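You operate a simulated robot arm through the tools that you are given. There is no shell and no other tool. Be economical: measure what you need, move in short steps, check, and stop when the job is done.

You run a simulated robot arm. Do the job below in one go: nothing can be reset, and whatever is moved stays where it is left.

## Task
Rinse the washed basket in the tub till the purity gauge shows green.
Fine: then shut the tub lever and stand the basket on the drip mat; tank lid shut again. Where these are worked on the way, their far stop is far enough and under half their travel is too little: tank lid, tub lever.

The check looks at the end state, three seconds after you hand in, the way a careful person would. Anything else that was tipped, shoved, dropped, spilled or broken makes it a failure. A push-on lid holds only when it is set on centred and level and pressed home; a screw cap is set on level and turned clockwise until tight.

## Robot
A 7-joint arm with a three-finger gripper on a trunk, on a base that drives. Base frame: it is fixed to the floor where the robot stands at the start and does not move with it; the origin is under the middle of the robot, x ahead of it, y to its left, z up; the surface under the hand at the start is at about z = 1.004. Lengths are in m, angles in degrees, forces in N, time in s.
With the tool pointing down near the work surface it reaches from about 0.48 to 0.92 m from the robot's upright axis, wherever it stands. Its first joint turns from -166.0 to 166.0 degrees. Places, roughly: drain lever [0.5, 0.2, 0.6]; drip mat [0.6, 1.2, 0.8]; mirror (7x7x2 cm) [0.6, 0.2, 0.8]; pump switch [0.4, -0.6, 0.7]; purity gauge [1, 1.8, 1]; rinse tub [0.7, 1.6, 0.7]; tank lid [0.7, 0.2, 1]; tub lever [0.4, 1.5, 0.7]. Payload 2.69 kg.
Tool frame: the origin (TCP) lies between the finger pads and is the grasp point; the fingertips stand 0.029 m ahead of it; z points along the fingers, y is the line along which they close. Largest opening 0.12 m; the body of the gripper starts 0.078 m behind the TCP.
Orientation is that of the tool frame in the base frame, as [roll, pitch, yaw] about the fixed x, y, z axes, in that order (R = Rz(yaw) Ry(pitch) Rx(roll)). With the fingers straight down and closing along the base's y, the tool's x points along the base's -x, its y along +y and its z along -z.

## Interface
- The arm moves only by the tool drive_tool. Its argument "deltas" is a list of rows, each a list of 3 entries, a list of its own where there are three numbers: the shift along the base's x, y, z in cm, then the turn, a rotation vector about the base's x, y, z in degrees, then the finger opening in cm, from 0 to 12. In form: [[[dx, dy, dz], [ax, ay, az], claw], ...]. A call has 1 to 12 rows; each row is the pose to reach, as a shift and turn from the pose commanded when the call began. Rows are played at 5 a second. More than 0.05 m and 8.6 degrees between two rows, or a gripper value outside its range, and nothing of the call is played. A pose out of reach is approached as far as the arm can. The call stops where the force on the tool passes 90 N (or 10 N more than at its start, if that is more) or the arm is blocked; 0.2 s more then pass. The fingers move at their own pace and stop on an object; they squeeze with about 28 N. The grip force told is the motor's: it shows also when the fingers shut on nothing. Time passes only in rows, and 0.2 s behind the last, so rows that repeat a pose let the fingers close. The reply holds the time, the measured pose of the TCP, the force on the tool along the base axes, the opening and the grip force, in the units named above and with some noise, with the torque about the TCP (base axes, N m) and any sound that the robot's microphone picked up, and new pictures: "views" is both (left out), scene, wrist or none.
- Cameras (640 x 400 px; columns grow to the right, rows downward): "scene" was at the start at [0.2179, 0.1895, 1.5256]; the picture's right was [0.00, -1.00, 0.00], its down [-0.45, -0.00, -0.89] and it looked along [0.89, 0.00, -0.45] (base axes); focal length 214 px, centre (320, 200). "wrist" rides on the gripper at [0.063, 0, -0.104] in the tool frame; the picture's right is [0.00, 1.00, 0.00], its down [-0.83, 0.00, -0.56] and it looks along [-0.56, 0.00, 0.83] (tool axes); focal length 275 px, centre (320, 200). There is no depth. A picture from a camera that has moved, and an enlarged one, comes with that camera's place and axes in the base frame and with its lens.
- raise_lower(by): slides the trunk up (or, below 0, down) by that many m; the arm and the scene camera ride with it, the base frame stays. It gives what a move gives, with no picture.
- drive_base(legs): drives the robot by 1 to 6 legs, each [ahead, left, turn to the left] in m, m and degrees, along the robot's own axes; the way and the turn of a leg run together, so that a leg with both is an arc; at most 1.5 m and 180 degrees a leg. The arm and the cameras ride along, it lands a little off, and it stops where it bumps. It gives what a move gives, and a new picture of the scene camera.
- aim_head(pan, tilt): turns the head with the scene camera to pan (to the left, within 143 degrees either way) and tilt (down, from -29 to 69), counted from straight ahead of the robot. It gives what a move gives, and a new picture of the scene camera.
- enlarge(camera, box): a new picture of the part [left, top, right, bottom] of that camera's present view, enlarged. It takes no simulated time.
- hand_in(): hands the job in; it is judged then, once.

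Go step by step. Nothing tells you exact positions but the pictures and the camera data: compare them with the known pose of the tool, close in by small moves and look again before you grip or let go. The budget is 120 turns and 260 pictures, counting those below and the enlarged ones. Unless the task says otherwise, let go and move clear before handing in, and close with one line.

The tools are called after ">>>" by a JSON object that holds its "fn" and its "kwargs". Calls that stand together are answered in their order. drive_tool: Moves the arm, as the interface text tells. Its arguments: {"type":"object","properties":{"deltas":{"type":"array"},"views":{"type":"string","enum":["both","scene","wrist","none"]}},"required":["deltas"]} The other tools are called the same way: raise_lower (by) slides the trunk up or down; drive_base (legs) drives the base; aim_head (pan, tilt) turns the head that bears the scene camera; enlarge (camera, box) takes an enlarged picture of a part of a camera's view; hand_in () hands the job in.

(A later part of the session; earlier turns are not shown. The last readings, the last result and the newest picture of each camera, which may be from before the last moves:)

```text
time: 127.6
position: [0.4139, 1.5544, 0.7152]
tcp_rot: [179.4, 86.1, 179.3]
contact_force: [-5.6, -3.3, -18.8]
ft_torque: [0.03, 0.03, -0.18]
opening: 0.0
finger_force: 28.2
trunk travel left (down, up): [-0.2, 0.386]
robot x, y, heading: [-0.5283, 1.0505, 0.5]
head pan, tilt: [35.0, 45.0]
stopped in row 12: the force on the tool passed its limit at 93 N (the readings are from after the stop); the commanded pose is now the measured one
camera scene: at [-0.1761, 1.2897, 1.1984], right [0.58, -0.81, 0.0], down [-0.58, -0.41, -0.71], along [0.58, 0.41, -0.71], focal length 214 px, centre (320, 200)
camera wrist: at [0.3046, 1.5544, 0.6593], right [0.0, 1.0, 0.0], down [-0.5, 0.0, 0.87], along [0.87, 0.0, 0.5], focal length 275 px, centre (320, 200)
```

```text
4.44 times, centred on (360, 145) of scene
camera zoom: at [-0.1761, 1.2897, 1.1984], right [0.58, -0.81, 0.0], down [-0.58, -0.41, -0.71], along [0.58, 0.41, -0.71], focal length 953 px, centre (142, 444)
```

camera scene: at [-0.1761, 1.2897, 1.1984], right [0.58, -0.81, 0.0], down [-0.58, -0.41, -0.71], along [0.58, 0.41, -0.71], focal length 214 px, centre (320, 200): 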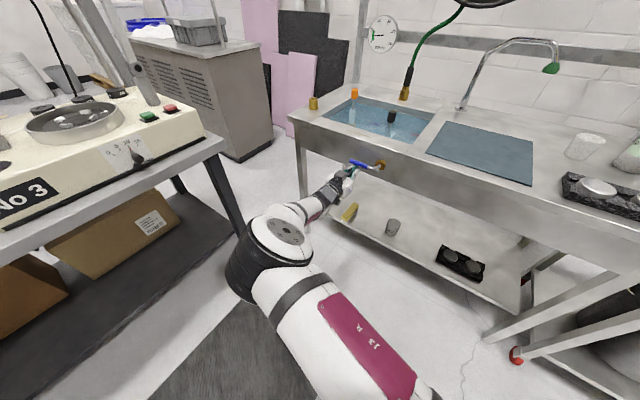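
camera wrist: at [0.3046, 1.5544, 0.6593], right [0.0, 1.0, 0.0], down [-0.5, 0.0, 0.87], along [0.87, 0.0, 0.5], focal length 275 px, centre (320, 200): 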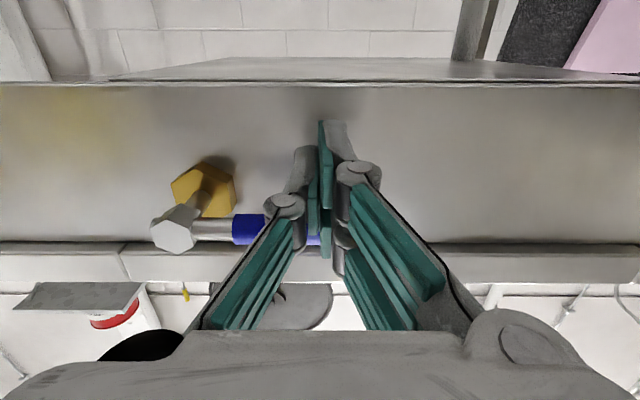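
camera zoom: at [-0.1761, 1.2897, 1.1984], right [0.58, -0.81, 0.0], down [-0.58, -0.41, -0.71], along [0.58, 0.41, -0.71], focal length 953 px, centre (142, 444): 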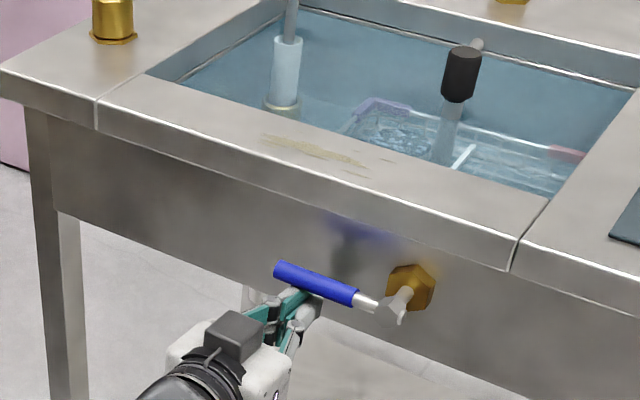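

The lever is back at its shut stop. I'll withdraw the hand, drive back a little, and raise the trunk to its former height.

>>> {"fn": "drive_tool", "kwargs": {"deltas": [[[-0.5, 0, -1], [0, 0, 0], 0], [[-4, 0, -1.2], [0, 0, 0], 0], [[-7, 0, -1], [0, 0, 0], 0]], "views": "none"}}

>>> {"fn": "drive_base", "kwargs": {"legs": [[-0.08, 0, 0]]}}

>>> {"fn": "raise_lower", "kwargs": {"by": 0.3}}

>>> {"fn": "enlarge", "kwargs": {"camera": "scene", "box": [280, 0, 520, 180]}}

```text
time: 128.4
position: [0.3451, 1.553, 0.7113]
tcp_rot: [176.9, 86.7, 176.7]
contact_force: [-0.6, -0.2, -1.3]
ft_torque: [0.02, 0.0, -0.01]
opening: 0.0
finger_force: 28.4
trunk travel left (down, up): [-0.2, 0.386]
robot x, y, heading: [-0.5315, 1.0589, 0.5]
head pan, tilt: [35.0, 45.0]
```

```text
time: 129.5
position: [0.2642, 1.5537, 0.7105]
tcp_rot: [177.2, 86.6, 176.9]
contact_force: [0.6, -0.8, -0.6]
ft_torque: [-0.02, -0.02, -0.01]
opening: 0.0
finger_force: 28.4
trunk travel left (down, up): [-0.2, 0.386]
robot x, y, heading: [-0.6113, 1.0498, 0.5]
head pan, tilt: [35.0, 45.0]
camera scene: at [-0.2569, 1.289, 1.1981], right [0.58, -0.81, 0.0], down [-0.58, -0.41, -0.71], along [0.58, 0.41, -0.71], focal length 214 px, centre (320, 200)
```

scene: 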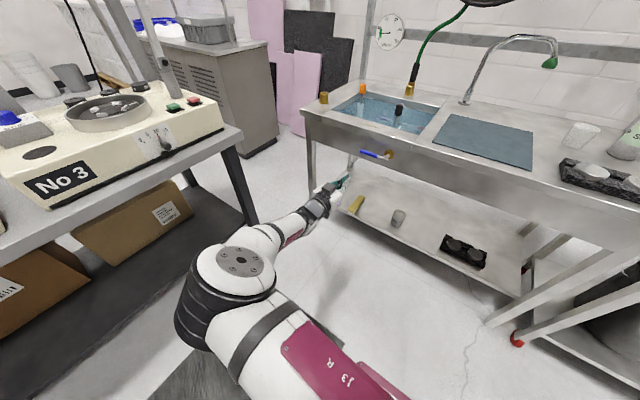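

```text
time: 132.5
position: [0.265, 1.553, 1.0103]
tcp_rot: [177.7, 86.7, 177.5]
contact_force: [0.5, 0.7, 0.5]
ft_torque: [-0.02, -0.02, 0.0]
opening: 0.0001
finger_force: 28.2
trunk travel left (down, up): [-0.5, 0.086]
robot x, y, heading: [-0.6068, 1.0526, 0.0]
head pan, tilt: [35.0, 45.0]
```

```text
2.22 times, centred on (400, 90) of scene
camera zoom: at [-0.4171, 1.2877, 1.498], right [0.58, -0.81, 0.0], down [-0.58, -0.41, -0.71], along [0.58, 0.41, -0.71], focal length 477 px, centre (142, 444)
```

zoom: 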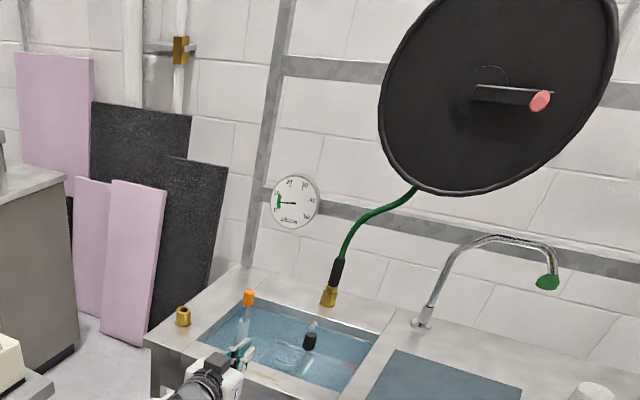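

Gauge is still green. I'll turn the hand back to pointing down and high, then return the base to its earlier spot.

>>> {"fn": "drive_tool", "kwargs": {"deltas": [[[0, -2.5, 2], [0, 7.3, 0], 0], [[0, -5, 4], [0, 14.6, 0], 0], [[0, -7.5, 6], [0, 21.9, 0], 0], [[0, -10, 8], [0, 29.2, 0], 0], [[0, -12.5, 10], [0, 36.5, 0], 0], [[0, -15, 12], [0, 43.8, 0], 0], [[0, -17.5, 14], [0, 51.1, 0], 0], [[0, -20, 16], [0, 58.4, 0], 0], [[0, -22, 18], [0, 65.7, 0], 0], [[0, -24, 20], [0, 73, 0], 0], [[0, -26, 22], [0, 80, 0], 2], [[0, -28, 24], [0, 86.7, 0], 6]], "views": "wrist"}}

>>> {"fn": "drive_base", "kwargs": {"legs": [[0, 0.3, 0], [0.45, 0, 0]]}}

```text
time: 135.1
position: [0.0336, 1.2426, 1.2218]
tcp_rot: [-171.9, 22.0, -179.4]
contact_force: [1.0, 0.3, 1.0]
ft_torque: [0.04, 0.01, 0.02]
opening: 0.0602
finger_force: 0.1
out of reach, approached as far as the arm can: row 6, 7, 8, 9, 10, 11, 12
trunk travel left (down, up): [-0.5, 0.086]
robot x, y, heading: [-0.6057, 1.0474, 0.5]
head pan, tilt: [35.0, 45.0]
camera wrist: at [-0.0637, 1.2553, 1.2928], right [0.04, 0.99, -0.13], down [0.56, 0.09, 0.82], along [0.83, -0.11, -0.55], focal length 275 px, centre (320, 200)
```

wrist: 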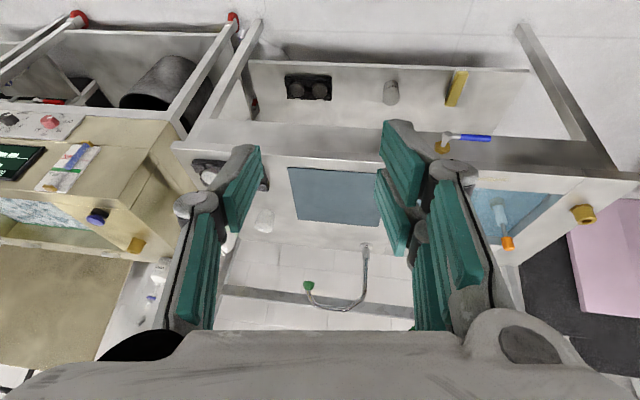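

```text
time: 139.5
position: [0.489, 1.5488, 1.2219]
tcp_rot: [-172.0, 22.3, -179.3]
contact_force: [0.4, -0.6, -0.3]
ft_torque: [-0.02, -0.03, 0.0]
opening: 0.06
finger_force: 0.1
trunk travel left (down, up): [-0.5, 0.086]
robot x, y, heading: [-0.1545, 1.3554, 0.4]
head pan, tilt: [35.0, 45.0]
camera scene: at [0.0363, 1.591, 1.4981], right [0.58, -0.81, 0.0], down [-0.58, -0.41, -0.71], along [0.58, 0.41, -0.71], focal length 214 px, centre (320, 200)
```

scene: 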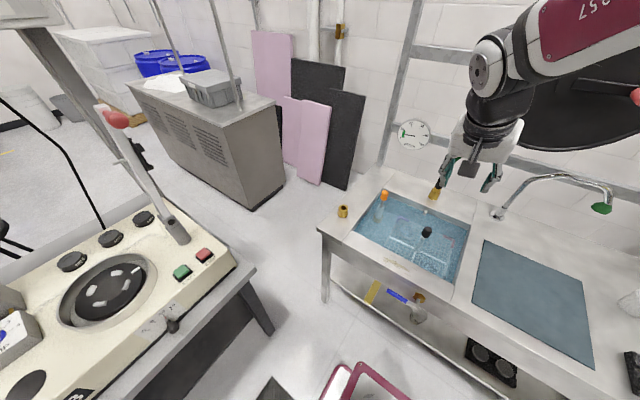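

The arm is now elbow-up and clear. Knob stands in the clear water; I'll level the hand and move above it.

>>> {"fn": "drive_tool", "kwargs": {"deltas": [[[3, 0, 0], [1.3, 3.7, 0], 6], [[6, 0, -1], [2.6, 7.4, 0], 6], [[9, 0, -3], [3.9, 11, 0], 6], [[12, 0, -6], [5.2, 15, 0], 6], [[15, 0, -10], [6.6, 18.6, 0], 6], [[17.5, 0, -13], [8, 22.3, 0], 6], [[17.9, -0.2, -17], [8, 22.3, 0], 6], [[17.9, -0.2, -21], [8, 22.3, 0], 6], [[17.9, -0.2, -25], [8, 22.3, 0], 6]]}}

```text
time: 141.5
position: [0.4271, 1.474, 1.0706]
tcp_rot: [-169.0, 15.7, -179.5]
contact_force: [-0.2, -0.4, 0.4]
ft_torque: [-0.01, -0.02, 0.02]
opening: 0.0603
finger_force: 0.0
out of reach, approached as far as the arm can: row 1, 2, 3, 4, 5, 6, 7, 8, 9
trunk travel left (down, up): [-0.5, 0.086]
robot x, y, heading: [-0.1548, 1.3492, 0.6]
head pan, tilt: [35.0, 45.0]
camera scene: at [0.036, 1.5909, 1.4982], right [0.58, -0.81, 0.0], down [-0.58, -0.41, -0.71], along [0.58, 0.41, -0.71], focal length 214 px, centre (320, 200)
camera wrist: at [0.3374, 1.4937, 1.1512], right [0.04, 0.98, -0.19], down [0.65, 0.12, 0.75], along [0.76, -0.15, -0.64], focal length 275 px, centre (320, 200)
```

scene: 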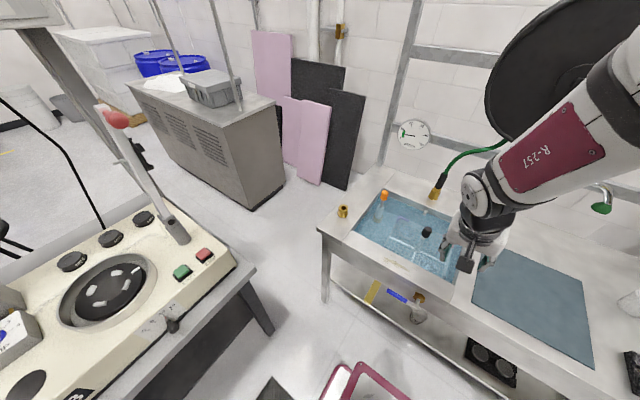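
wrist: 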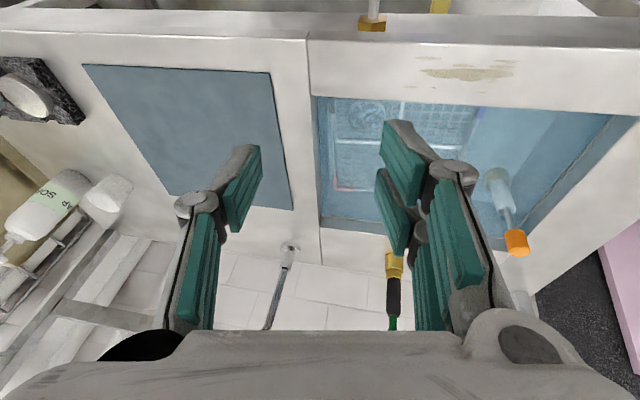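

The arm is against a joint limit in this configuration. I'll go up and outward first, to see what frees it.

>>> {"fn": "drive_tool", "kwargs": {"deltas": [[[0, 0, 4], [0, 0, 0], 6], [[0, 0, 8], [0, 0, 0], 6], [[0, 0, 12], [0, 0, 0], 6], [[0, 0, 16], [0, 0, 0], 6]], "views": "none"}}

>>> {"fn": "drive_tool", "kwargs": {"deltas": [[[0, -4, 0], [0, 0, 0], 6], [[0, -8, 0], [0, 0, 0], 6], [[0, -12, 0], [0, 0, 0], 6]], "views": "none"}}

>>> {"fn": "drive_tool", "kwargs": {"deltas": [[[3, 0, 0], [0, 0, 0], 6], [[6, 0, 0], [0, 0, 0], 6], [[9, 0, 0], [0, 0, 0], 6]], "views": "scene"}}

```text
time: 142.5
position: [0.4294, 1.4721, 1.2325]
tcp_rot: [-169.0, 15.7, -179.4]
contact_force: [-0.5, 0.2, -0.1]
ft_torque: [-0.02, 0.01, -0.05]
opening: 0.0598
finger_force: 0.0
trunk travel left (down, up): [-0.5, 0.086]
robot x, y, heading: [-0.157, 1.3532, 0.9]
head pan, tilt: [35.0, 45.0]
```

```text
time: 143.3
position: [0.4299, 1.3533, 1.2335]
tcp_rot: [-168.9, 15.8, -179.2]
contact_force: [0.7, 1.1, 0.1]
ft_torque: [-0.08, 0.0, 0.0]
opening: 0.06
finger_force: 0.1
trunk travel left (down, up): [-0.5, 0.086]
robot x, y, heading: [-0.1556, 1.3529, 0.4]
head pan, tilt: [35.0, 45.0]
```

```text
time: 144.1
position: [0.521, 1.3494, 1.2334]
tcp_rot: [-168.9, 15.6, -179.4]
contact_force: [0.0, -0.6, 0.4]
ft_torque: [0.0, -0.04, 0.03]
opening: 0.0599
finger_force: 0.1
trunk travel left (down, up): [-0.5, 0.086]
robot x, y, heading: [-0.151, 1.3537, 0.5]
head pan, tilt: [35.0, 45.0]
camera scene: at [0.0361, 1.5908, 1.4981], right [0.58, -0.81, 0.0], down [-0.58, -0.41, -0.71], along [0.58, 0.41, -0.71], focal length 214 px, centre (320, 200)
```

scene: 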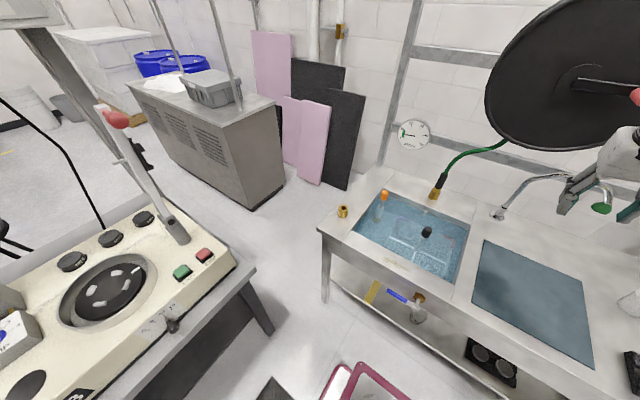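

Translation works here. Now try levelling the hand at this place.

>>> {"fn": "drive_tool", "kwargs": {"deltas": [[[0, 0, 0], [3, 4, 0], 6], [[0, 0, 0], [6, 8, 0], 6], [[0, 0, 0], [9, 12, 0], 6], [[0, 0, 0], [11, 15.6, 0], 6]], "views": "scene"}}

>>> {"fn": "aim_head", "kwargs": {"pan": -5, "tilt": 20}}

```text
time: 145.1
position: [0.5207, 1.3506, 1.2329]
tcp_rot: [180.0, -0.1, 179.1]
contact_force: [-0.4, 0.2, 0.2]
ft_torque: [-0.03, 0.0, -0.02]
opening: 0.0599
finger_force: 0.1
trunk travel left (down, up): [-0.5, 0.086]
robot x, y, heading: [-0.1556, 1.353, 0.7]
head pan, tilt: [35.0, 45.0]
camera scene: at [0.0362, 1.591, 1.498], right [0.58, -0.81, 0.0], down [-0.58, -0.41, -0.71], along [0.58, 0.41, -0.71], focal length 214 px, centre (320, 200)
```

scene: 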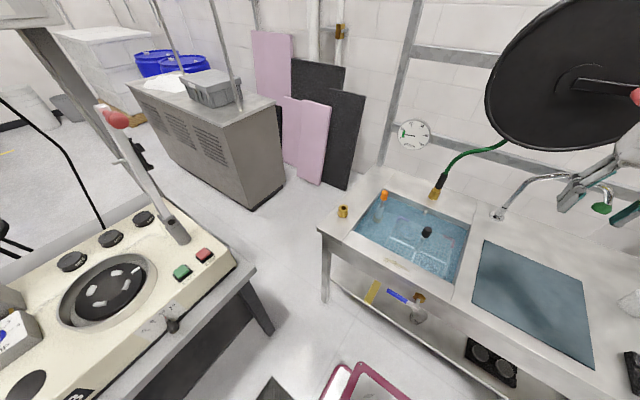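

```text
time: 146.1
position: [0.5225, 1.3515, 1.2334]
tcp_rot: [-180.0, 0.0, 179.1]
contact_force: [-0.3, -0.2, -0.1]
ft_torque: [0.02, 0.01, -0.04]
opening: 0.0599
finger_force: 0.1
trunk travel left (down, up): [-0.5, 0.086]
robot x, y, heading: [-0.1554, 1.3527, 0.5]
head pan, tilt: [-5.0, 20.0]
camera scene: at [0.0631, 1.5365, 1.5367], right [-0.08, -1.0, 0.0], down [-0.34, 0.03, -0.94], along [0.94, -0.07, -0.34], focal length 214 px, centre (320, 200)
```

scene: 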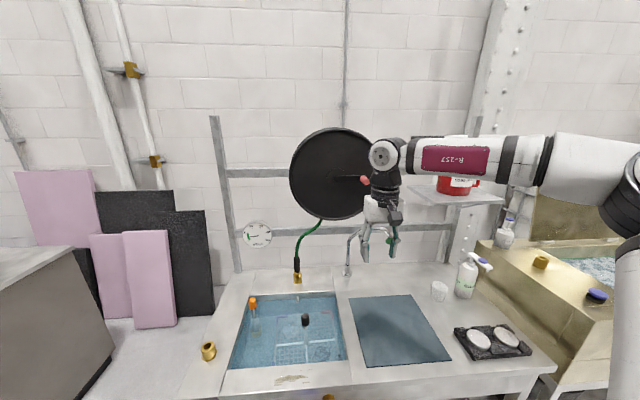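

Levelled, with a clear view. Now move over the knob.

>>> {"fn": "drive_tool", "kwargs": {"deltas": [[[2.5, 3.3, 0], [0, 0, 0], 6], [[5, 6.6, 0], [0, 0, 0], 6], [[7.5, 10, 0], [0, 0, 0], 6], [[10, 13.3, -1], [0, 0, 0], 6], [[12.5, 16.6, -3], [0, 0, 0], 6], [[14.6, 19.5, -6], [0, 0, 0], 6], [[14.6, 19.5, -10], [0, 0, 0], 6], [[14.6, 19.5, -14], [0, 0, 0], 6], [[14.6, 19.5, -18], [0, 0, 0], 6], [[14.6, 19.5, -22], [0, 0, 0], 6], [[14.6, 19.5, -26], [0, 0, 0], 6]]}}

```text
time: 148.5
position: [0.6673, 1.5485, 0.974]
tcp_rot: [180.0, 0.1, 179.1]
contact_force: [0.0, -0.9, -0.4]
ft_torque: [-0.01, 0.01, 0.01]
opening: 0.0601
finger_force: 0.0
trunk travel left (down, up): [-0.5, 0.086]
robot x, y, heading: [-0.1524, 1.353, 0.3]
head pan, tilt: [-5.0, 20.0]
camera scene: at [0.0628, 1.5364, 1.5367], right [-0.08, -1.0, 0.0], down [-0.34, 0.03, -0.94], along [0.94, -0.07, -0.34], focal length 214 px, centre (320, 200)
camera wrist: at [0.6026, 1.5487, 1.0773], right [0.01, 1.0, 0.0], down [0.83, -0.01, 0.56], along [0.56, -0.01, -0.83], focal length 275 px, centre (320, 200)
```

scene: 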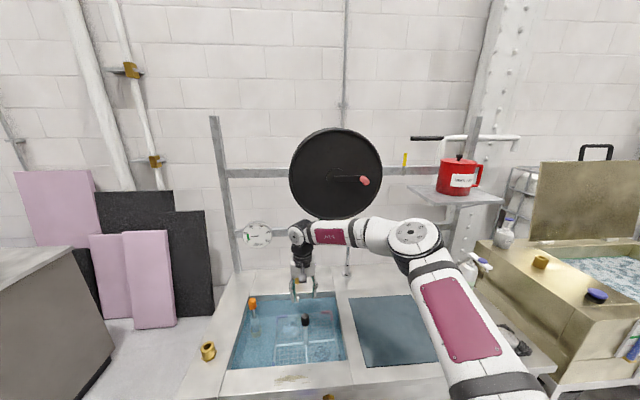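
wrist: 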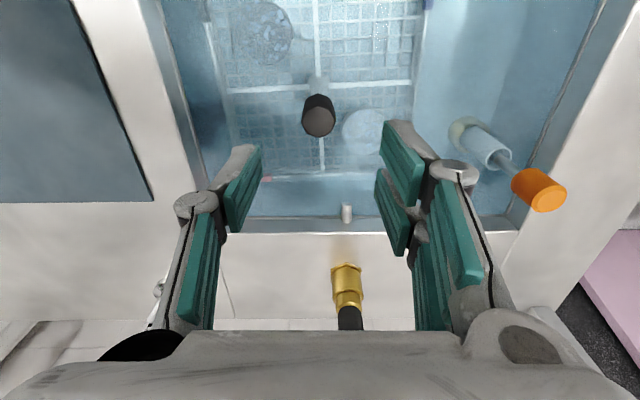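

The knob is directly below. Descending and gripping at the same height as before (0.814).

>>> {"fn": "drive_tool", "kwargs": {"deltas": [[[0.2, -0.2, -4], [0, 0, 0], 6], [[0.2, -0.2, -8], [0, 0, 0], 6], [[0.2, -0.2, -12], [0, 0, 0], 6], [[0.2, -0.2, -14], [0, 0, 0], 6], [[0.2, -0.2, -15.8], [0, 0, 0], 6], [[0.2, -0.2, -15.8], [0, 0, 0], 0], [[0.2, -0.2, -15.8], [0, 0, 0], 0], [[0.2, -0.2, -15.8], [0, 0, 0], 0]]}}

```text
time: 150.3
position: [0.6684, 1.5441, 0.8146]
tcp_rot: [180.0, 0.1, 179.1]
contact_force: [0.0, 5.0, 1.0]
ft_torque: [0.12, -0.07, 0.02]
opening: 0.028
finger_force: 27.8
trunk travel left (down, up): [-0.5, 0.086]
robot x, y, heading: [-0.1557, 1.3516, 0.6]
head pan, tilt: [-5.0, 20.0]
camera scene: at [0.0631, 1.5367, 1.5367], right [-0.08, -1.0, 0.0], down [-0.34, 0.03, -0.94], along [0.94, -0.07, -0.34], focal length 214 px, centre (320, 200)
camera wrist: at [0.605, 1.5464, 0.919], right [0.01, 1.0, 0.0], down [0.83, -0.01, 0.56], along [0.56, -0.01, -0.83], focal length 275 px, centre (320, 200)
```

scene: 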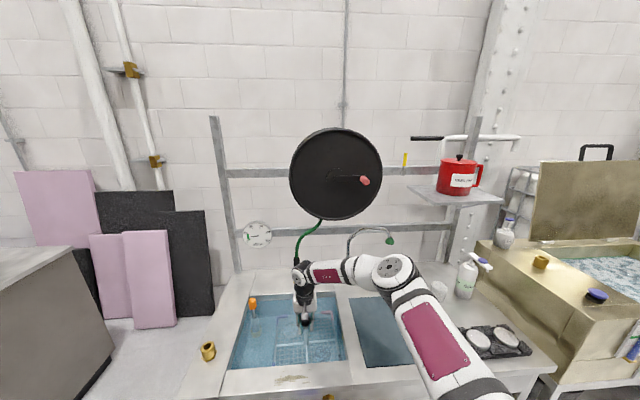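
wrist: 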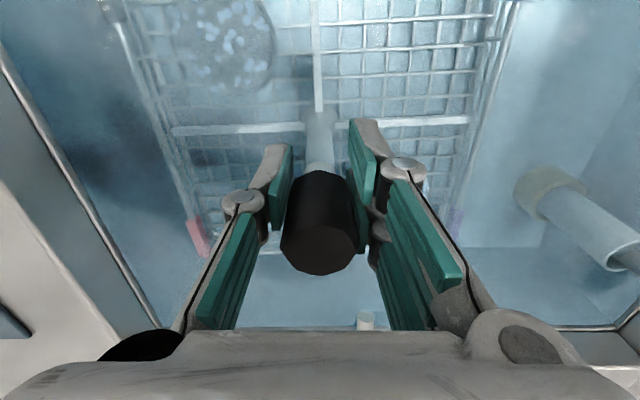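

The knob sits a bit higher in the fingers than before; I'll regrip 0.8 cm higher, then lift out.

>>> {"fn": "drive_tool", "kwargs": {"deltas": [[[0, 0, 0], [0, 0, 0], 5], [[0, 0, 0.8], [0, 0, 0], 5], [[0, 0, 0.8], [0, 0, 0], 0], [[0, 0, 0.8], [0, 0, 0], 0], [[0, 0, 0.8], [0, 0, 0], 0], [[0, 0, 3], [0, 0, 0], 0], [[0, 0, 6], [0, 0, 0], 0], [[0, 0, 9], [0, 0, 0], 0]], "views": "wrist"}}

```text
time: 152.1
position: [0.6677, 1.5446, 0.9058]
tcp_rot: [180.0, -0.1, 179.0]
contact_force: [0.4, -0.6, -7.0]
ft_torque: [-0.01, 0.08, -0.03]
opening: 0.0282
finger_force: 26.9
trunk travel left (down, up): [-0.5, 0.086]
robot x, y, heading: [-0.1552, 1.3547, 0.7]
head pan, tilt: [-5.0, 20.0]
camera wrist: at [0.6046, 1.5459, 1.0084], right [0.01, 1.0, 0.0], down [0.83, -0.01, 0.55], along [0.55, -0.01, -0.83], focal length 275 px, centre (320, 200)
```

wrist: 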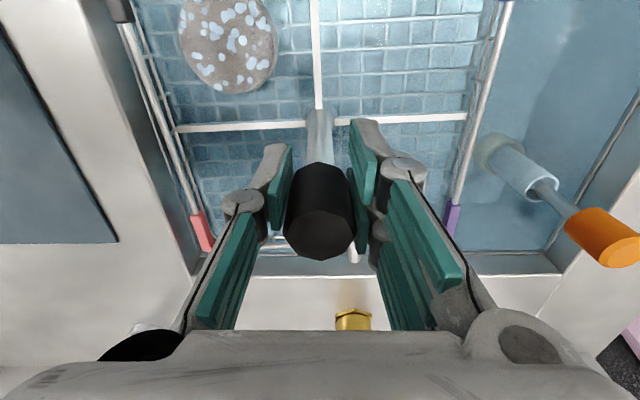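

Out of the water. I'll lift clear, let it drip over the tub, then carry it over the mat centre (≈0.64, 1.22).

>>> {"fn": "drive_tool", "kwargs": {"deltas": [[[0, 0, 4], [0, 0, 0], 0], [[0, 0, 8], [0, 0, 0], 0], [[0, 0, 12], [0, 0, 0], 0], [[0, 0, 16], [0, 0, 0], 0], [[0, 0, 16], [0, 0, 0], 0], [[0, 0, 16], [0, 0, 0], 0], [[0, 0, 16], [0, 0, 0], 0], [[0, 0, 16], [0, 0, 0], 0], [[0, 0, 16], [0, 0, 0], 0], [[0, 0, 16], [0, 0, 0], 0], [[0, 0, 16], [0, 0, 0], 0], [[0, 0, 16], [0, 0, 0], 0]], "views": "none"}}

>>> {"fn": "drive_tool", "kwargs": {"deltas": [[[0, -2.5, 0], [0, 0, 0], 0], [[-0.4, -6, 0], [0, 0, 0], 0], [[-0.8, -10, 0], [0, 0, 0], 0], [[-1.2, -14, 0], [0, 0, 0], 0], [[-1.6, -18, 0], [0, 0, 0], 0], [[-2, -22, 0], [0, 0, 0], 0], [[-2.4, -26, 0], [0, 0, 0], 0], [[-2.8, -29, 0], [0, 0, 0], 0], [[-2.8, -31.5, 0], [0, 0, 0], 0], [[-2.8, -32.5, 0], [0, 0, 0], 0]]}}

>>> {"fn": "enlarge", "kwargs": {"camera": "scene", "box": [220, 200, 460, 380]}}

```text
time: 154.7
position: [0.6686, 1.5456, 1.0671]
tcp_rot: [180.0, -0.1, 179.1]
contact_force: [1.1, -1.4, -7.0]
ft_torque: [0.01, 0.04, -0.01]
opening: 0.0285
finger_force: 27.9
trunk travel left (down, up): [-0.5, 0.086]
robot x, y, heading: [-0.1531, 1.355, 0.4]
head pan, tilt: [-5.0, 20.0]
```

```text
time: 156.9
position: [0.6397, 1.2193, 1.065]
tcp_rot: [180.0, 0.0, 179.1]
contact_force: [-0.2, -0.4, -6.7]
ft_torque: [0.01, 0.06, -0.02]
opening: 0.0283
finger_force: 28.2
trunk travel left (down, up): [-0.5, 0.086]
robot x, y, heading: [-0.153, 1.3555, 0.7]
head pan, tilt: [-5.0, 20.0]
camera scene: at [0.0634, 1.5365, 1.5366], right [-0.08, -1.0, 0.0], down [-0.34, 0.03, -0.94], along [0.94, -0.07, -0.34], focal length 214 px, centre (320, 200)
camera wrist: at [0.5769, 1.2206, 1.169], right [0.01, 1.0, 0.0], down [0.83, -0.01, 0.56], along [0.56, -0.01, -0.83], focal length 275 px, centre (320, 200)
```

scene: 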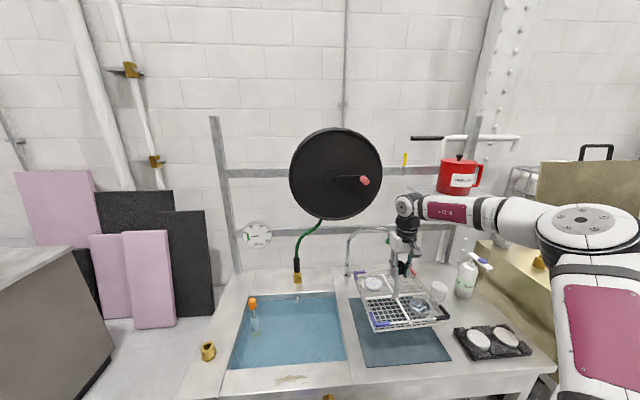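
wrist: 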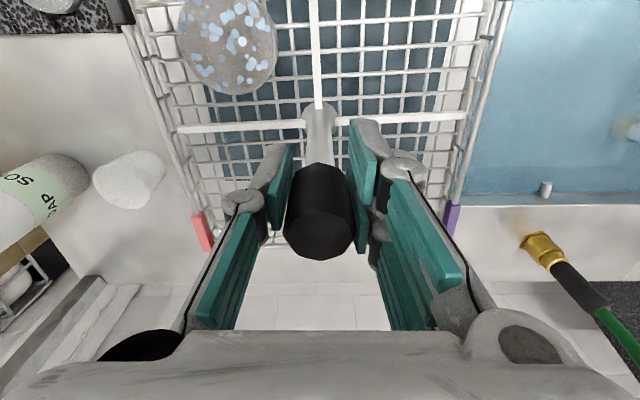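

```text
2.22 times, centred on (340, 290) of scene
camera zoom: at [0.0634, 1.5365, 1.5366], right [-0.08, -1.0, 0.0], down [-0.34, 0.03, -0.94], along [0.94, -0.07, -0.34], focal length 477 px, centre (276, 0)
```

zoom: 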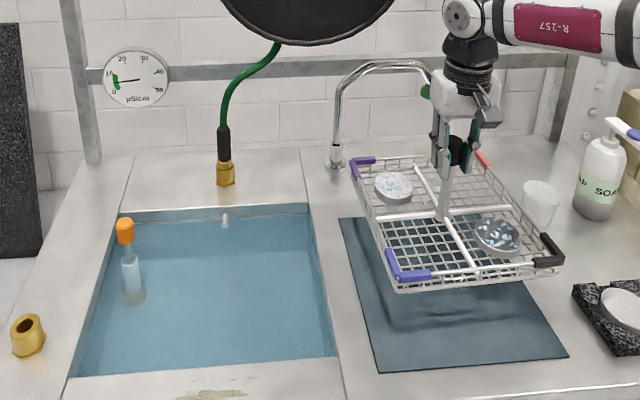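

The basket (about 0.20 × 0.24 m, two pieces in it) is over the mat, and the gauge is green. Lowering with contact check.

>>> {"fn": "drive_tool", "kwargs": {"deltas": [[[0, 0, -3], [0, 0, 0], 0], [[0, 0, -6], [0, 0, 0], 0], [[0, 0, -7.5], [0, 0, 0], 0], [[0, 0, -8.5], [0, 0, 0], 0]], "views": "scene"}}

>>> {"fn": "enlarge", "kwargs": {"camera": "scene", "box": [320, 230, 480, 380]}}

```text
time: 157.9
position: [0.6408, 1.2206, 0.9799]
tcp_rot: [180.0, -0.1, 179.1]
contact_force: [-0.1, -0.2, -7.4]
ft_torque: [-0.01, 0.09, 0.01]
opening: 0.0284
finger_force: 27.9
trunk travel left (down, up): [-0.5, 0.086]
robot x, y, heading: [-0.1577, 1.3514, 0.5]
head pan, tilt: [-5.0, 20.0]
camera scene: at [0.0633, 1.5364, 1.5367], right [-0.08, -1.0, 0.0], down [-0.34, 0.03, -0.94], along [0.94, -0.07, -0.34], focal length 214 px, centre (320, 200)
```

scene: 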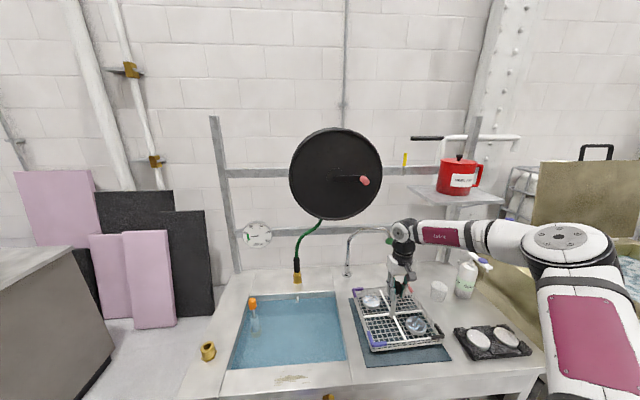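

```text
2.67 times, centred on (400, 305) of scene
camera zoom: at [0.0633, 1.5364, 1.5367], right [-0.08, -1.0, 0.0], down [-0.34, 0.03, -0.94], along [0.94, -0.07, -0.34], focal length 572 px, centre (107, -80)
```

zoom: 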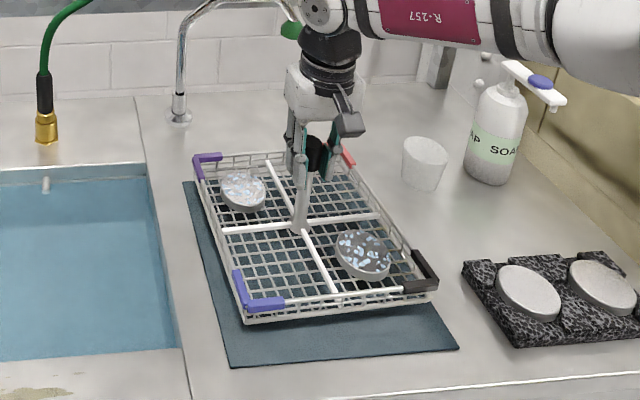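

>>> {"fn": "drive_tool", "kwargs": {"deltas": [[[-0.3, 0.2, -1], [0, 0, 0], 0], [[-0.5, 0.4, -2], [0, 0, 0], 0], [[-0.5, 0.4, -2.7], [0, 0, 0], 0], [[-0.5, 0.4, -3.2], [0, 0, 0], 0]], "views": "none"}}

>>> {"fn": "enlarge", "kwargs": {"camera": "scene", "box": [320, 230, 480, 380]}}

```text
time: 158.9
position: [0.6363, 1.2227, 0.9536]
tcp_rot: [-179.9, 0.4, 179.0]
contact_force: [-15.3, -3.2, 55.4]
ft_torque: [0.14, -0.48, -0.02]
opening: 0.0286
finger_force: 27.9
trunk travel left (down, up): [-0.5, 0.086]
robot x, y, heading: [-0.1544, 1.356, 0.7]
head pan, tilt: [-5.0, 20.0]
```

```text
2.67 times, centred on (400, 305) of scene
camera zoom: at [0.0601, 1.5366, 1.5375], right [-0.08, -1.0, 0.0], down [-0.34, 0.03, -0.94], along [0.94, -0.07, -0.34], focal length 572 px, centre (107, -80)
```

zoom: 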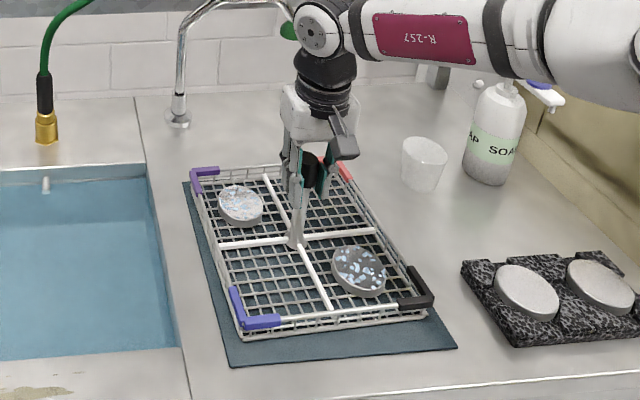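

It has landed on the mat but near its back edge; I'll lift 1.5 cm, shift 1.3 cm forward toward me and a touch left, and set it down again.

>>> {"fn": "drive_tool", "kwargs": {"deltas": [[[0, 0, 1.2], [0, 0, 0], 0], [[-0.6, 0.1, 1.8], [0, 0, 0], 0], [[-1.3, 0.2, 1.8], [0, 0, 0], 0], [[-1.3, 0.2, 1.0], [0, 0, 0], 0], [[-1.3, 0.2, 0.3], [0, 0, 0], 0], [[-1.3, 0.2, 0.2], [0, 0, 0], 0]], "views": "none"}}

>>> {"fn": "enlarge", "kwargs": {"camera": "scene", "box": [320, 230, 480, 380]}}

```text
time: 160.3
position: [0.6234, 1.2256, 0.9531]
tcp_rot: [180.0, 0.3, 179.0]
contact_force: [-4.1, -0.3, 23.7]
ft_torque: [-0.01, -0.02, -0.12]
opening: 0.0286
finger_force: 27.6
trunk travel left (down, up): [-0.5, 0.086]
robot x, y, heading: [-0.1533, 1.3537, 0.4]
head pan, tilt: [-5.0, 20.0]
```

```text
2.67 times, centred on (400, 305) of scene
camera zoom: at [0.0616, 1.5366, 1.5371], right [-0.08, -1.0, 0.0], down [-0.34, 0.03, -0.94], along [0.94, -0.07, -0.34], focal length 572 px, centre (107, -80)
```

zoom: 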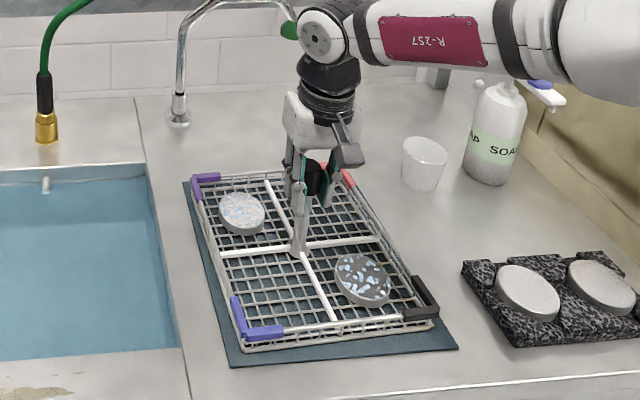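

It's now well within the mat. Relax, release, rise.

>>> {"fn": "drive_tool", "kwargs": {"deltas": [[[0, 0, 0.2], [0, 0, 0], 0], [[0, 0, 0.2], [0, 0, 0], 5], [[0, 0, 0.2], [0, 0, 0], 6], [[0, 0, 0.2], [0, 0, 0], 6], [[0, 0, 3], [0, 0, 0], 6], [[0, 0, 7], [0, 0, 0], 6], [[0, 0, 11], [0, 0, 0], 6], [[0, 0, 15], [0, 0, 0], 6], [[0, 0, 19], [0, 0, 0], 6], [[0, 0, 23], [0, 0, 0], 6], [[0, 0, 27], [0, 0, 0], 6]]}}

>>> {"fn": "enlarge", "kwargs": {"camera": "scene", "box": [220, 210, 460, 380]}}

```text
time: 162.7
position: [0.6215, 1.225, 1.2201]
tcp_rot: [-180.0, 0.0, 178.9]
contact_force: [0.7, 0.0, 0.2]
ft_torque: [0.02, -0.01, 0.02]
opening: 0.0601
finger_force: 0.1
trunk travel left (down, up): [-0.5, 0.086]
robot x, y, heading: [-0.1563, 1.3534, 0.7]
head pan, tilt: [-5.0, 20.0]
camera scene: at [0.0632, 1.5363, 1.5367], right [-0.08, -1.0, 0.0], down [-0.34, 0.03, -0.94], along [0.94, -0.07, -0.34], focal length 214 px, centre (320, 200)
camera wrist: at [0.5588, 1.2263, 1.3236], right [0.01, 1.0, 0.0], down [0.83, -0.01, 0.56], along [0.56, -0.01, -0.83], focal length 275 px, centre (320, 200)
```

scene: 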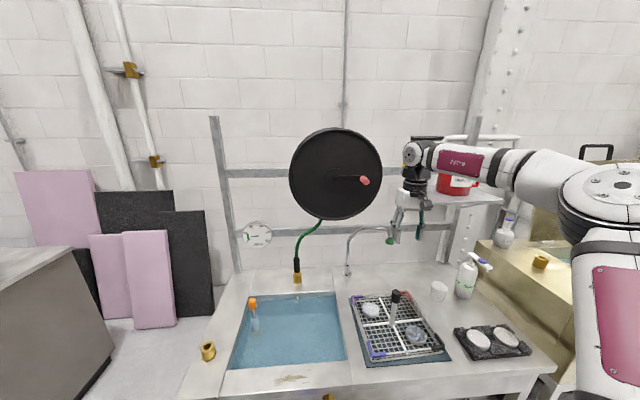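
wrist: 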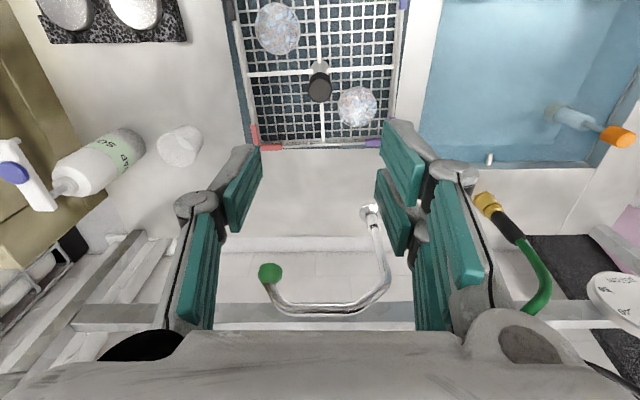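

```text
2.35 times, centred on (340, 295) of scene
camera zoom: at [0.0632, 1.5363, 1.5367], right [-0.08, -1.0, 0.0], down [-0.34, 0.03, -0.94], along [0.94, -0.07, -0.34], focal length 505 px, centre (273, -24)
```

zoom: 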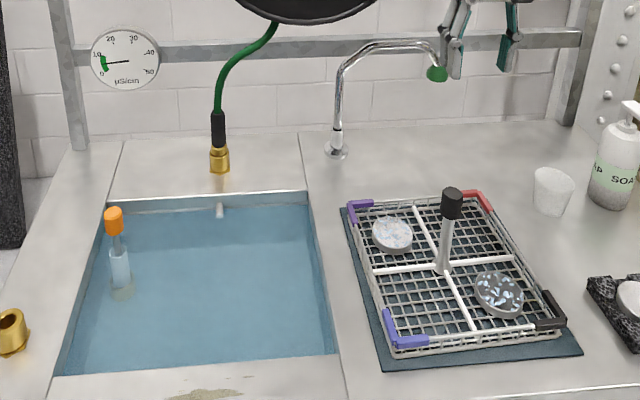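

The basket stands on the mat, gauge green, lever shut. Now the tank lid: I'll draw the hand in and up, then drive back to the tank.

>>> {"fn": "drive_tool", "kwargs": {"deltas": [[[-3, 0, 2], [0, 0, 0], 3], [[-6, 0, 4], [0, 0, 0], 0], [[-9, 0, 6], [0, 0, 0], 0], [[-12, 0, 8], [0, 0, 0], 0], [[-14, 0, 10], [0, 0, 0], 0]], "views": "none"}}

>>> {"fn": "drive_base", "kwargs": {"legs": [[0, -0.6, 0], [0, -0.55, 0]]}}

>>> {"fn": "aim_head", "kwargs": {"pan": 0, "tilt": 30}}

```text
time: 163.9
position: [0.4836, 1.2263, 1.3208]
tcp_rot: [-180.0, 0.1, 179.1]
contact_force: [0.3, 0.1, -0.6]
ft_torque: [0.03, 0.02, 0.0]
opening: 0.0
finger_force: 27.7
trunk travel left (down, up): [-0.5, 0.086]
robot x, y, heading: [-0.1523, 1.3551, 0.7]
head pan, tilt: [-5.0, 20.0]
```

```text
time: 170.1
position: [0.4992, 0.0838, 1.3195]
tcp_rot: [180.0, 0.0, 179.5]
contact_force: [-0.5, -0.1, 0.2]
ft_torque: [0.02, 0.0, 0.04]
opening: 0.0001
finger_force: 27.9
trunk travel left (down, up): [-0.5, 0.086]
robot x, y, heading: [-0.1404, 0.2071, 1.0]
head pan, tilt: [-5.0, 20.0]
camera scene: at [0.0761, 0.3921, 1.5367], right [-0.07, -1.0, 0.0], down [-0.34, 0.02, -0.94], along [0.94, -0.07, -0.34], focal length 214 px, centre (320, 200)
```

scene: 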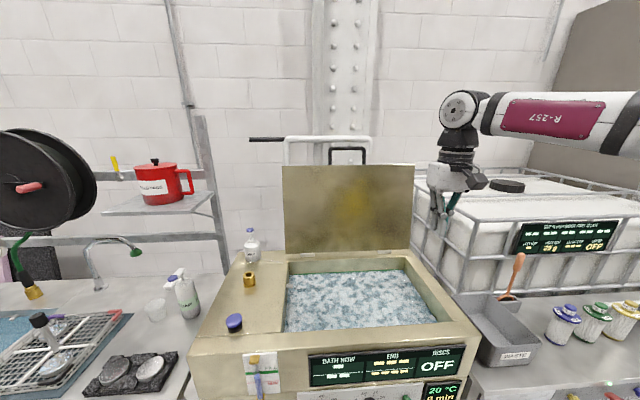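

```text
time: 170.8
position: [0.4983, 0.0834, 1.3203]
tcp_rot: [-180.0, 0.0, 179.4]
contact_force: [-0.4, 0.6, 0.2]
ft_torque: [-0.01, 0.01, -0.02]
opening: 0.0
finger_force: 27.7
trunk travel left (down, up): [-0.5, 0.086]
robot x, y, heading: [-0.1438, 0.2075, 0.9]
head pan, tilt: [0.0, 30.0]
camera scene: at [0.0737, 0.4002, 1.5207], right [0.02, -1.0, 0.0], down [-0.5, -0.01, -0.87], along [0.87, 0.01, -0.5], focal length 214 px, centre (320, 200)
```

scene: 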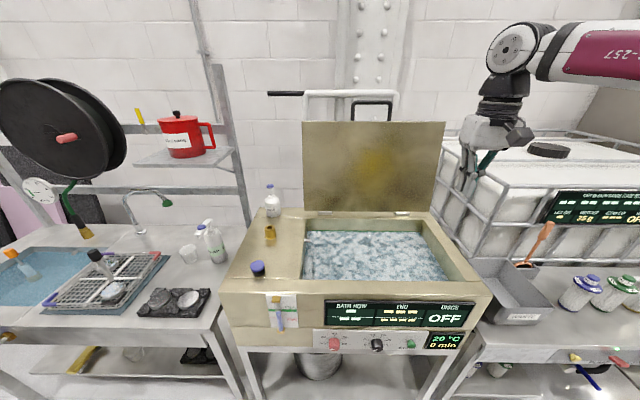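

The lid's front handle bar now stands at about (0.91, 0.225, 1.44). I'll tilt the closed fingers 45° forward and go over the top to hook it from behind.

>>> {"fn": "drive_tool", "kwargs": {"deltas": [[[2.5, 1.6, 2.5], [0, -5, 0], 0], [[5, 3.2, 5], [0, -10, 0], 0], [[7.5, 4.8, 7.5], [0, -15, 0], 0], [[10, 6.4, 10], [0, -20, 0], 0], [[12.5, 8, 12.5], [0, -25, 0], 0], [[15, 9.6, 15], [0, -30, 0], 0], [[17.5, 11.2, 17.5], [0, -35, 0], 0], [[20, 12.8, 19], [0, -40, 0], 0], [[22.5, 14, 20], [0, -45, 0], 0], [[25, 14, 20], [0, -45, 0], 0]]}}

```text
time: 173.0
position: [0.749, 0.2245, 1.5196]
tcp_rot: [179.4, 45.1, 179.2]
contact_force: [-0.4, 0.6, -0.1]
ft_torque: [0.01, -0.01, -0.01]
opening: 0.0003
finger_force: 28.0
trunk travel left (down, up): [-0.5, 0.086]
robot x, y, heading: [-0.1389, 0.2107, 1.1]
head pan, tilt: [0.0, 30.0]
camera scene: at [0.0734, 0.4, 1.5207], right [0.02, -1.0, 0.0], down [-0.5, -0.01, -0.87], along [0.87, 0.01, -0.5], focal length 214 px, centre (320, 200)
camera wrist: at [0.63, 0.2245, 1.5483], right [0.0, 1.0, 0.0], down [0.19, -0.01, 0.98], along [0.98, 0.0, -0.19], focal length 275 px, centre (320, 200)
```

scene: 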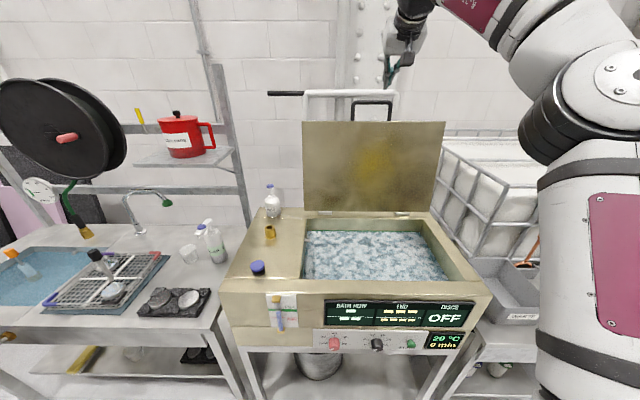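
wrist: 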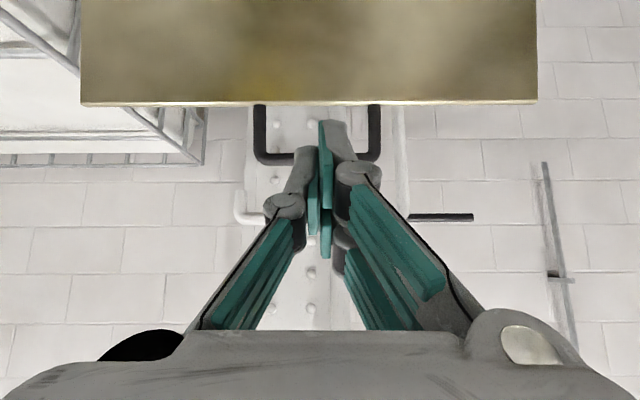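

The bar is at about (0.935, 1.438), centred in y. Moving forward over it.

>>> {"fn": "drive_tool", "kwargs": {"deltas": [[[4, 0, 0.5], [0, 0, 0], 0], [[8, 0, 0.5], [0, 0, 0], 0], [[12, 0, 0.5], [0, 0, 0], 0], [[16, 0, 0.5], [0, 0, 0], 0], [[19, 0, 0.5], [0, 0, 0], 0], [[21, 0, 0.5], [0, 0, 0], 0]]}}

```text
time: 174.4
position: [0.8511, 0.2268, 1.4309]
tcp_rot: [179.4, 44.7, 179.0]
contact_force: [0.8, -1.8, -0.8]
ft_torque: [0.05, 0.0, 0.06]
opening: 0.0
finger_force: 27.6
out of reach, approached as far as the arm can: row 1, 2, 3, 4, 5, 6
trunk travel left (down, up): [-0.5, 0.086]
robot x, y, heading: [-0.1425, 0.2078, 1.2]
head pan, tilt: [0.0, 30.0]
camera scene: at [0.0761, 0.3999, 1.5197], right [0.02, -1.0, 0.0], down [-0.5, -0.01, -0.87], along [0.87, 0.01, -0.5], focal length 214 px, centre (320, 200)
camera wrist: at [0.7329, 0.2282, 1.4593], right [0.01, 1.0, 0.0], down [0.2, -0.01, 0.98], along [0.98, 0.0, -0.2], focal length 275 px, centre (320, 200)
```

scene: 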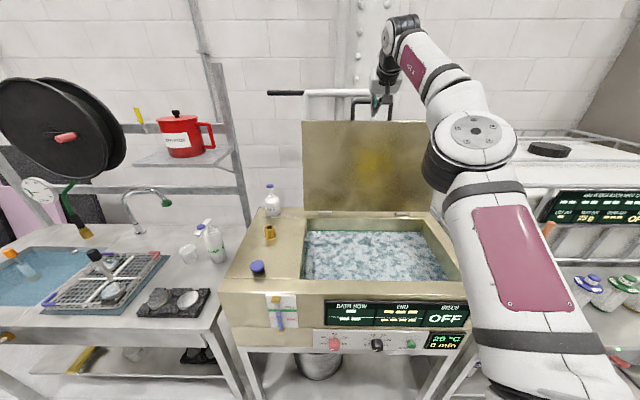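
wrist: 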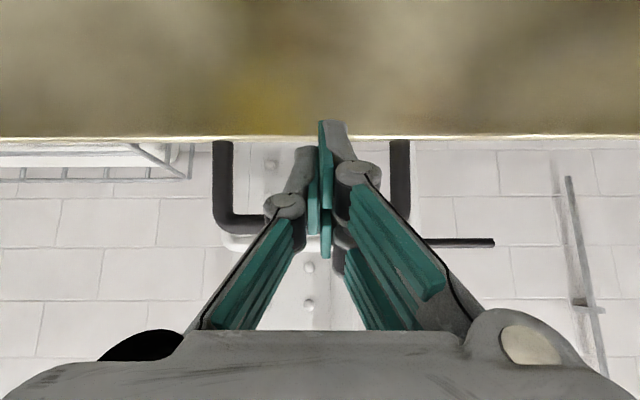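

I'm at the reach limit; I'll lift the hand, then drive the base forward 0.14 m (to its starting distance).

>>> {"fn": "drive_tool", "kwargs": {"deltas": [[[-2.5, 0, 3], [0, 0, 0], 0], [[-5, 0, 6], [0, 0, 0], 0], [[-6, 0, 9.5], [0, 0, 0], 0]], "views": "none"}}

>>> {"fn": "drive_base", "kwargs": {"legs": [[0.15, 0, 0]]}}

```text
time: 175.2
position: [0.7825, 0.2294, 1.5258]
tcp_rot: [179.4, 44.9, 179.0]
contact_force: [1.1, -0.8, 0.0]
ft_torque: [0.08, 0.0, 0.08]
opening: 0.0002
finger_force: 28.2
out of reach, approached as far as the arm can: row 3
trunk travel left (down, up): [-0.5, 0.086]
robot x, y, heading: [-0.1411, 0.2071, 0.9]
head pan, tilt: [0.0, 30.0]
```

```text
time: 176.6
position: [0.9342, 0.2329, 1.5255]
tcp_rot: [179.3, 45.0, 179.2]
contact_force: [0.8, -0.2, 0.7]
ft_torque: [-0.03, 0.0, 0.02]
opening: 0.0001
finger_force: 27.5
trunk travel left (down, up): [-0.5, 0.086]
robot x, y, heading: [0.0136, 0.2071, 0.8]
head pan, tilt: [0.0, 30.0]
camera scene: at [0.2255, 0.4026, 1.5207], right [0.02, -1.0, 0.0], down [-0.5, -0.01, -0.87], along [0.87, 0.01, -0.5], focal length 214 px, centre (320, 200)
```

scene: 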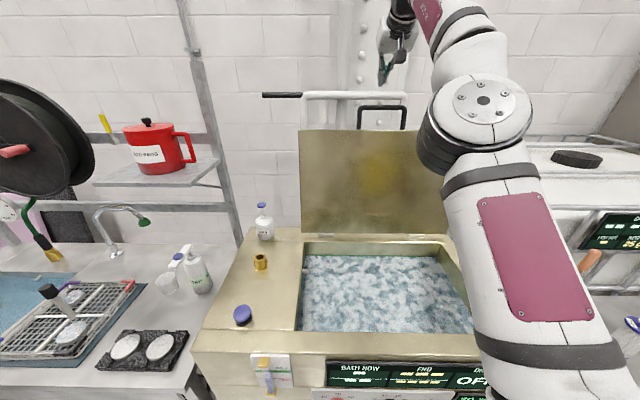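

Now just above and past the bar. Move slightly forward and down behind it.

>>> {"fn": "drive_tool", "kwargs": {"deltas": [[[2, -0.5, 0], [0, 0, 0], 0], [[2.5, -0.8, -2.5], [0, 0, 0], 0], [[2.5, -0.8, -5], [0, 0, 0], 0]]}}

>>> {"fn": "enlarge", "kwargs": {"camera": "scene", "box": [320, 20, 440, 140]}}

```text
time: 177.4
position: [0.9601, 0.2258, 1.4756]
tcp_rot: [179.4, 45.0, 179.2]
contact_force: [-1.3, -0.9, 0.8]
ft_torque: [0.04, -0.01, 0.06]
opening: 0.0002
finger_force: 28.0
out of reach, approached as far as the arm can: row 1, 2
trunk travel left (down, up): [-0.5, 0.086]
robot x, y, heading: [0.0079, 0.2116, 0.9]
head pan, tilt: [0.0, 30.0]
camera scene: at [0.2252, 0.4026, 1.5207], right [0.02, -1.0, 0.0], down [-0.5, -0.01, -0.87], along [0.87, 0.01, -0.5], focal length 214 px, centre (320, 200)
camera wrist: at [0.8409, 0.2265, 1.5043], right [0.0, 1.0, 0.01], down [0.19, -0.01, 0.98], along [0.98, 0.0, -0.19], focal length 275 px, centre (320, 200)
```

scene: 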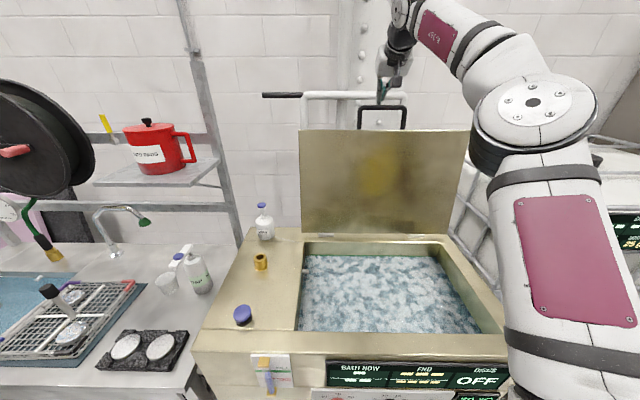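
wrist: 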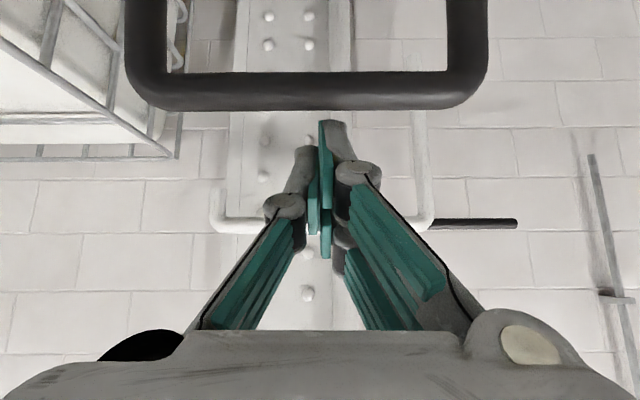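

```text
3.33 times, centred on (380, 80) of scene
camera zoom: at [0.2252, 0.4026, 1.5207], right [0.02, -1.0, 0.0], down [-0.5, -0.01, -0.87], along [0.87, 0.01, -0.5], focal length 715 px, centre (120, 600)
```

zoom: 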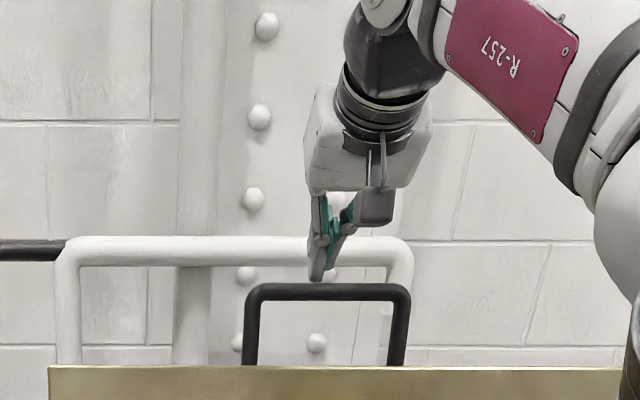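

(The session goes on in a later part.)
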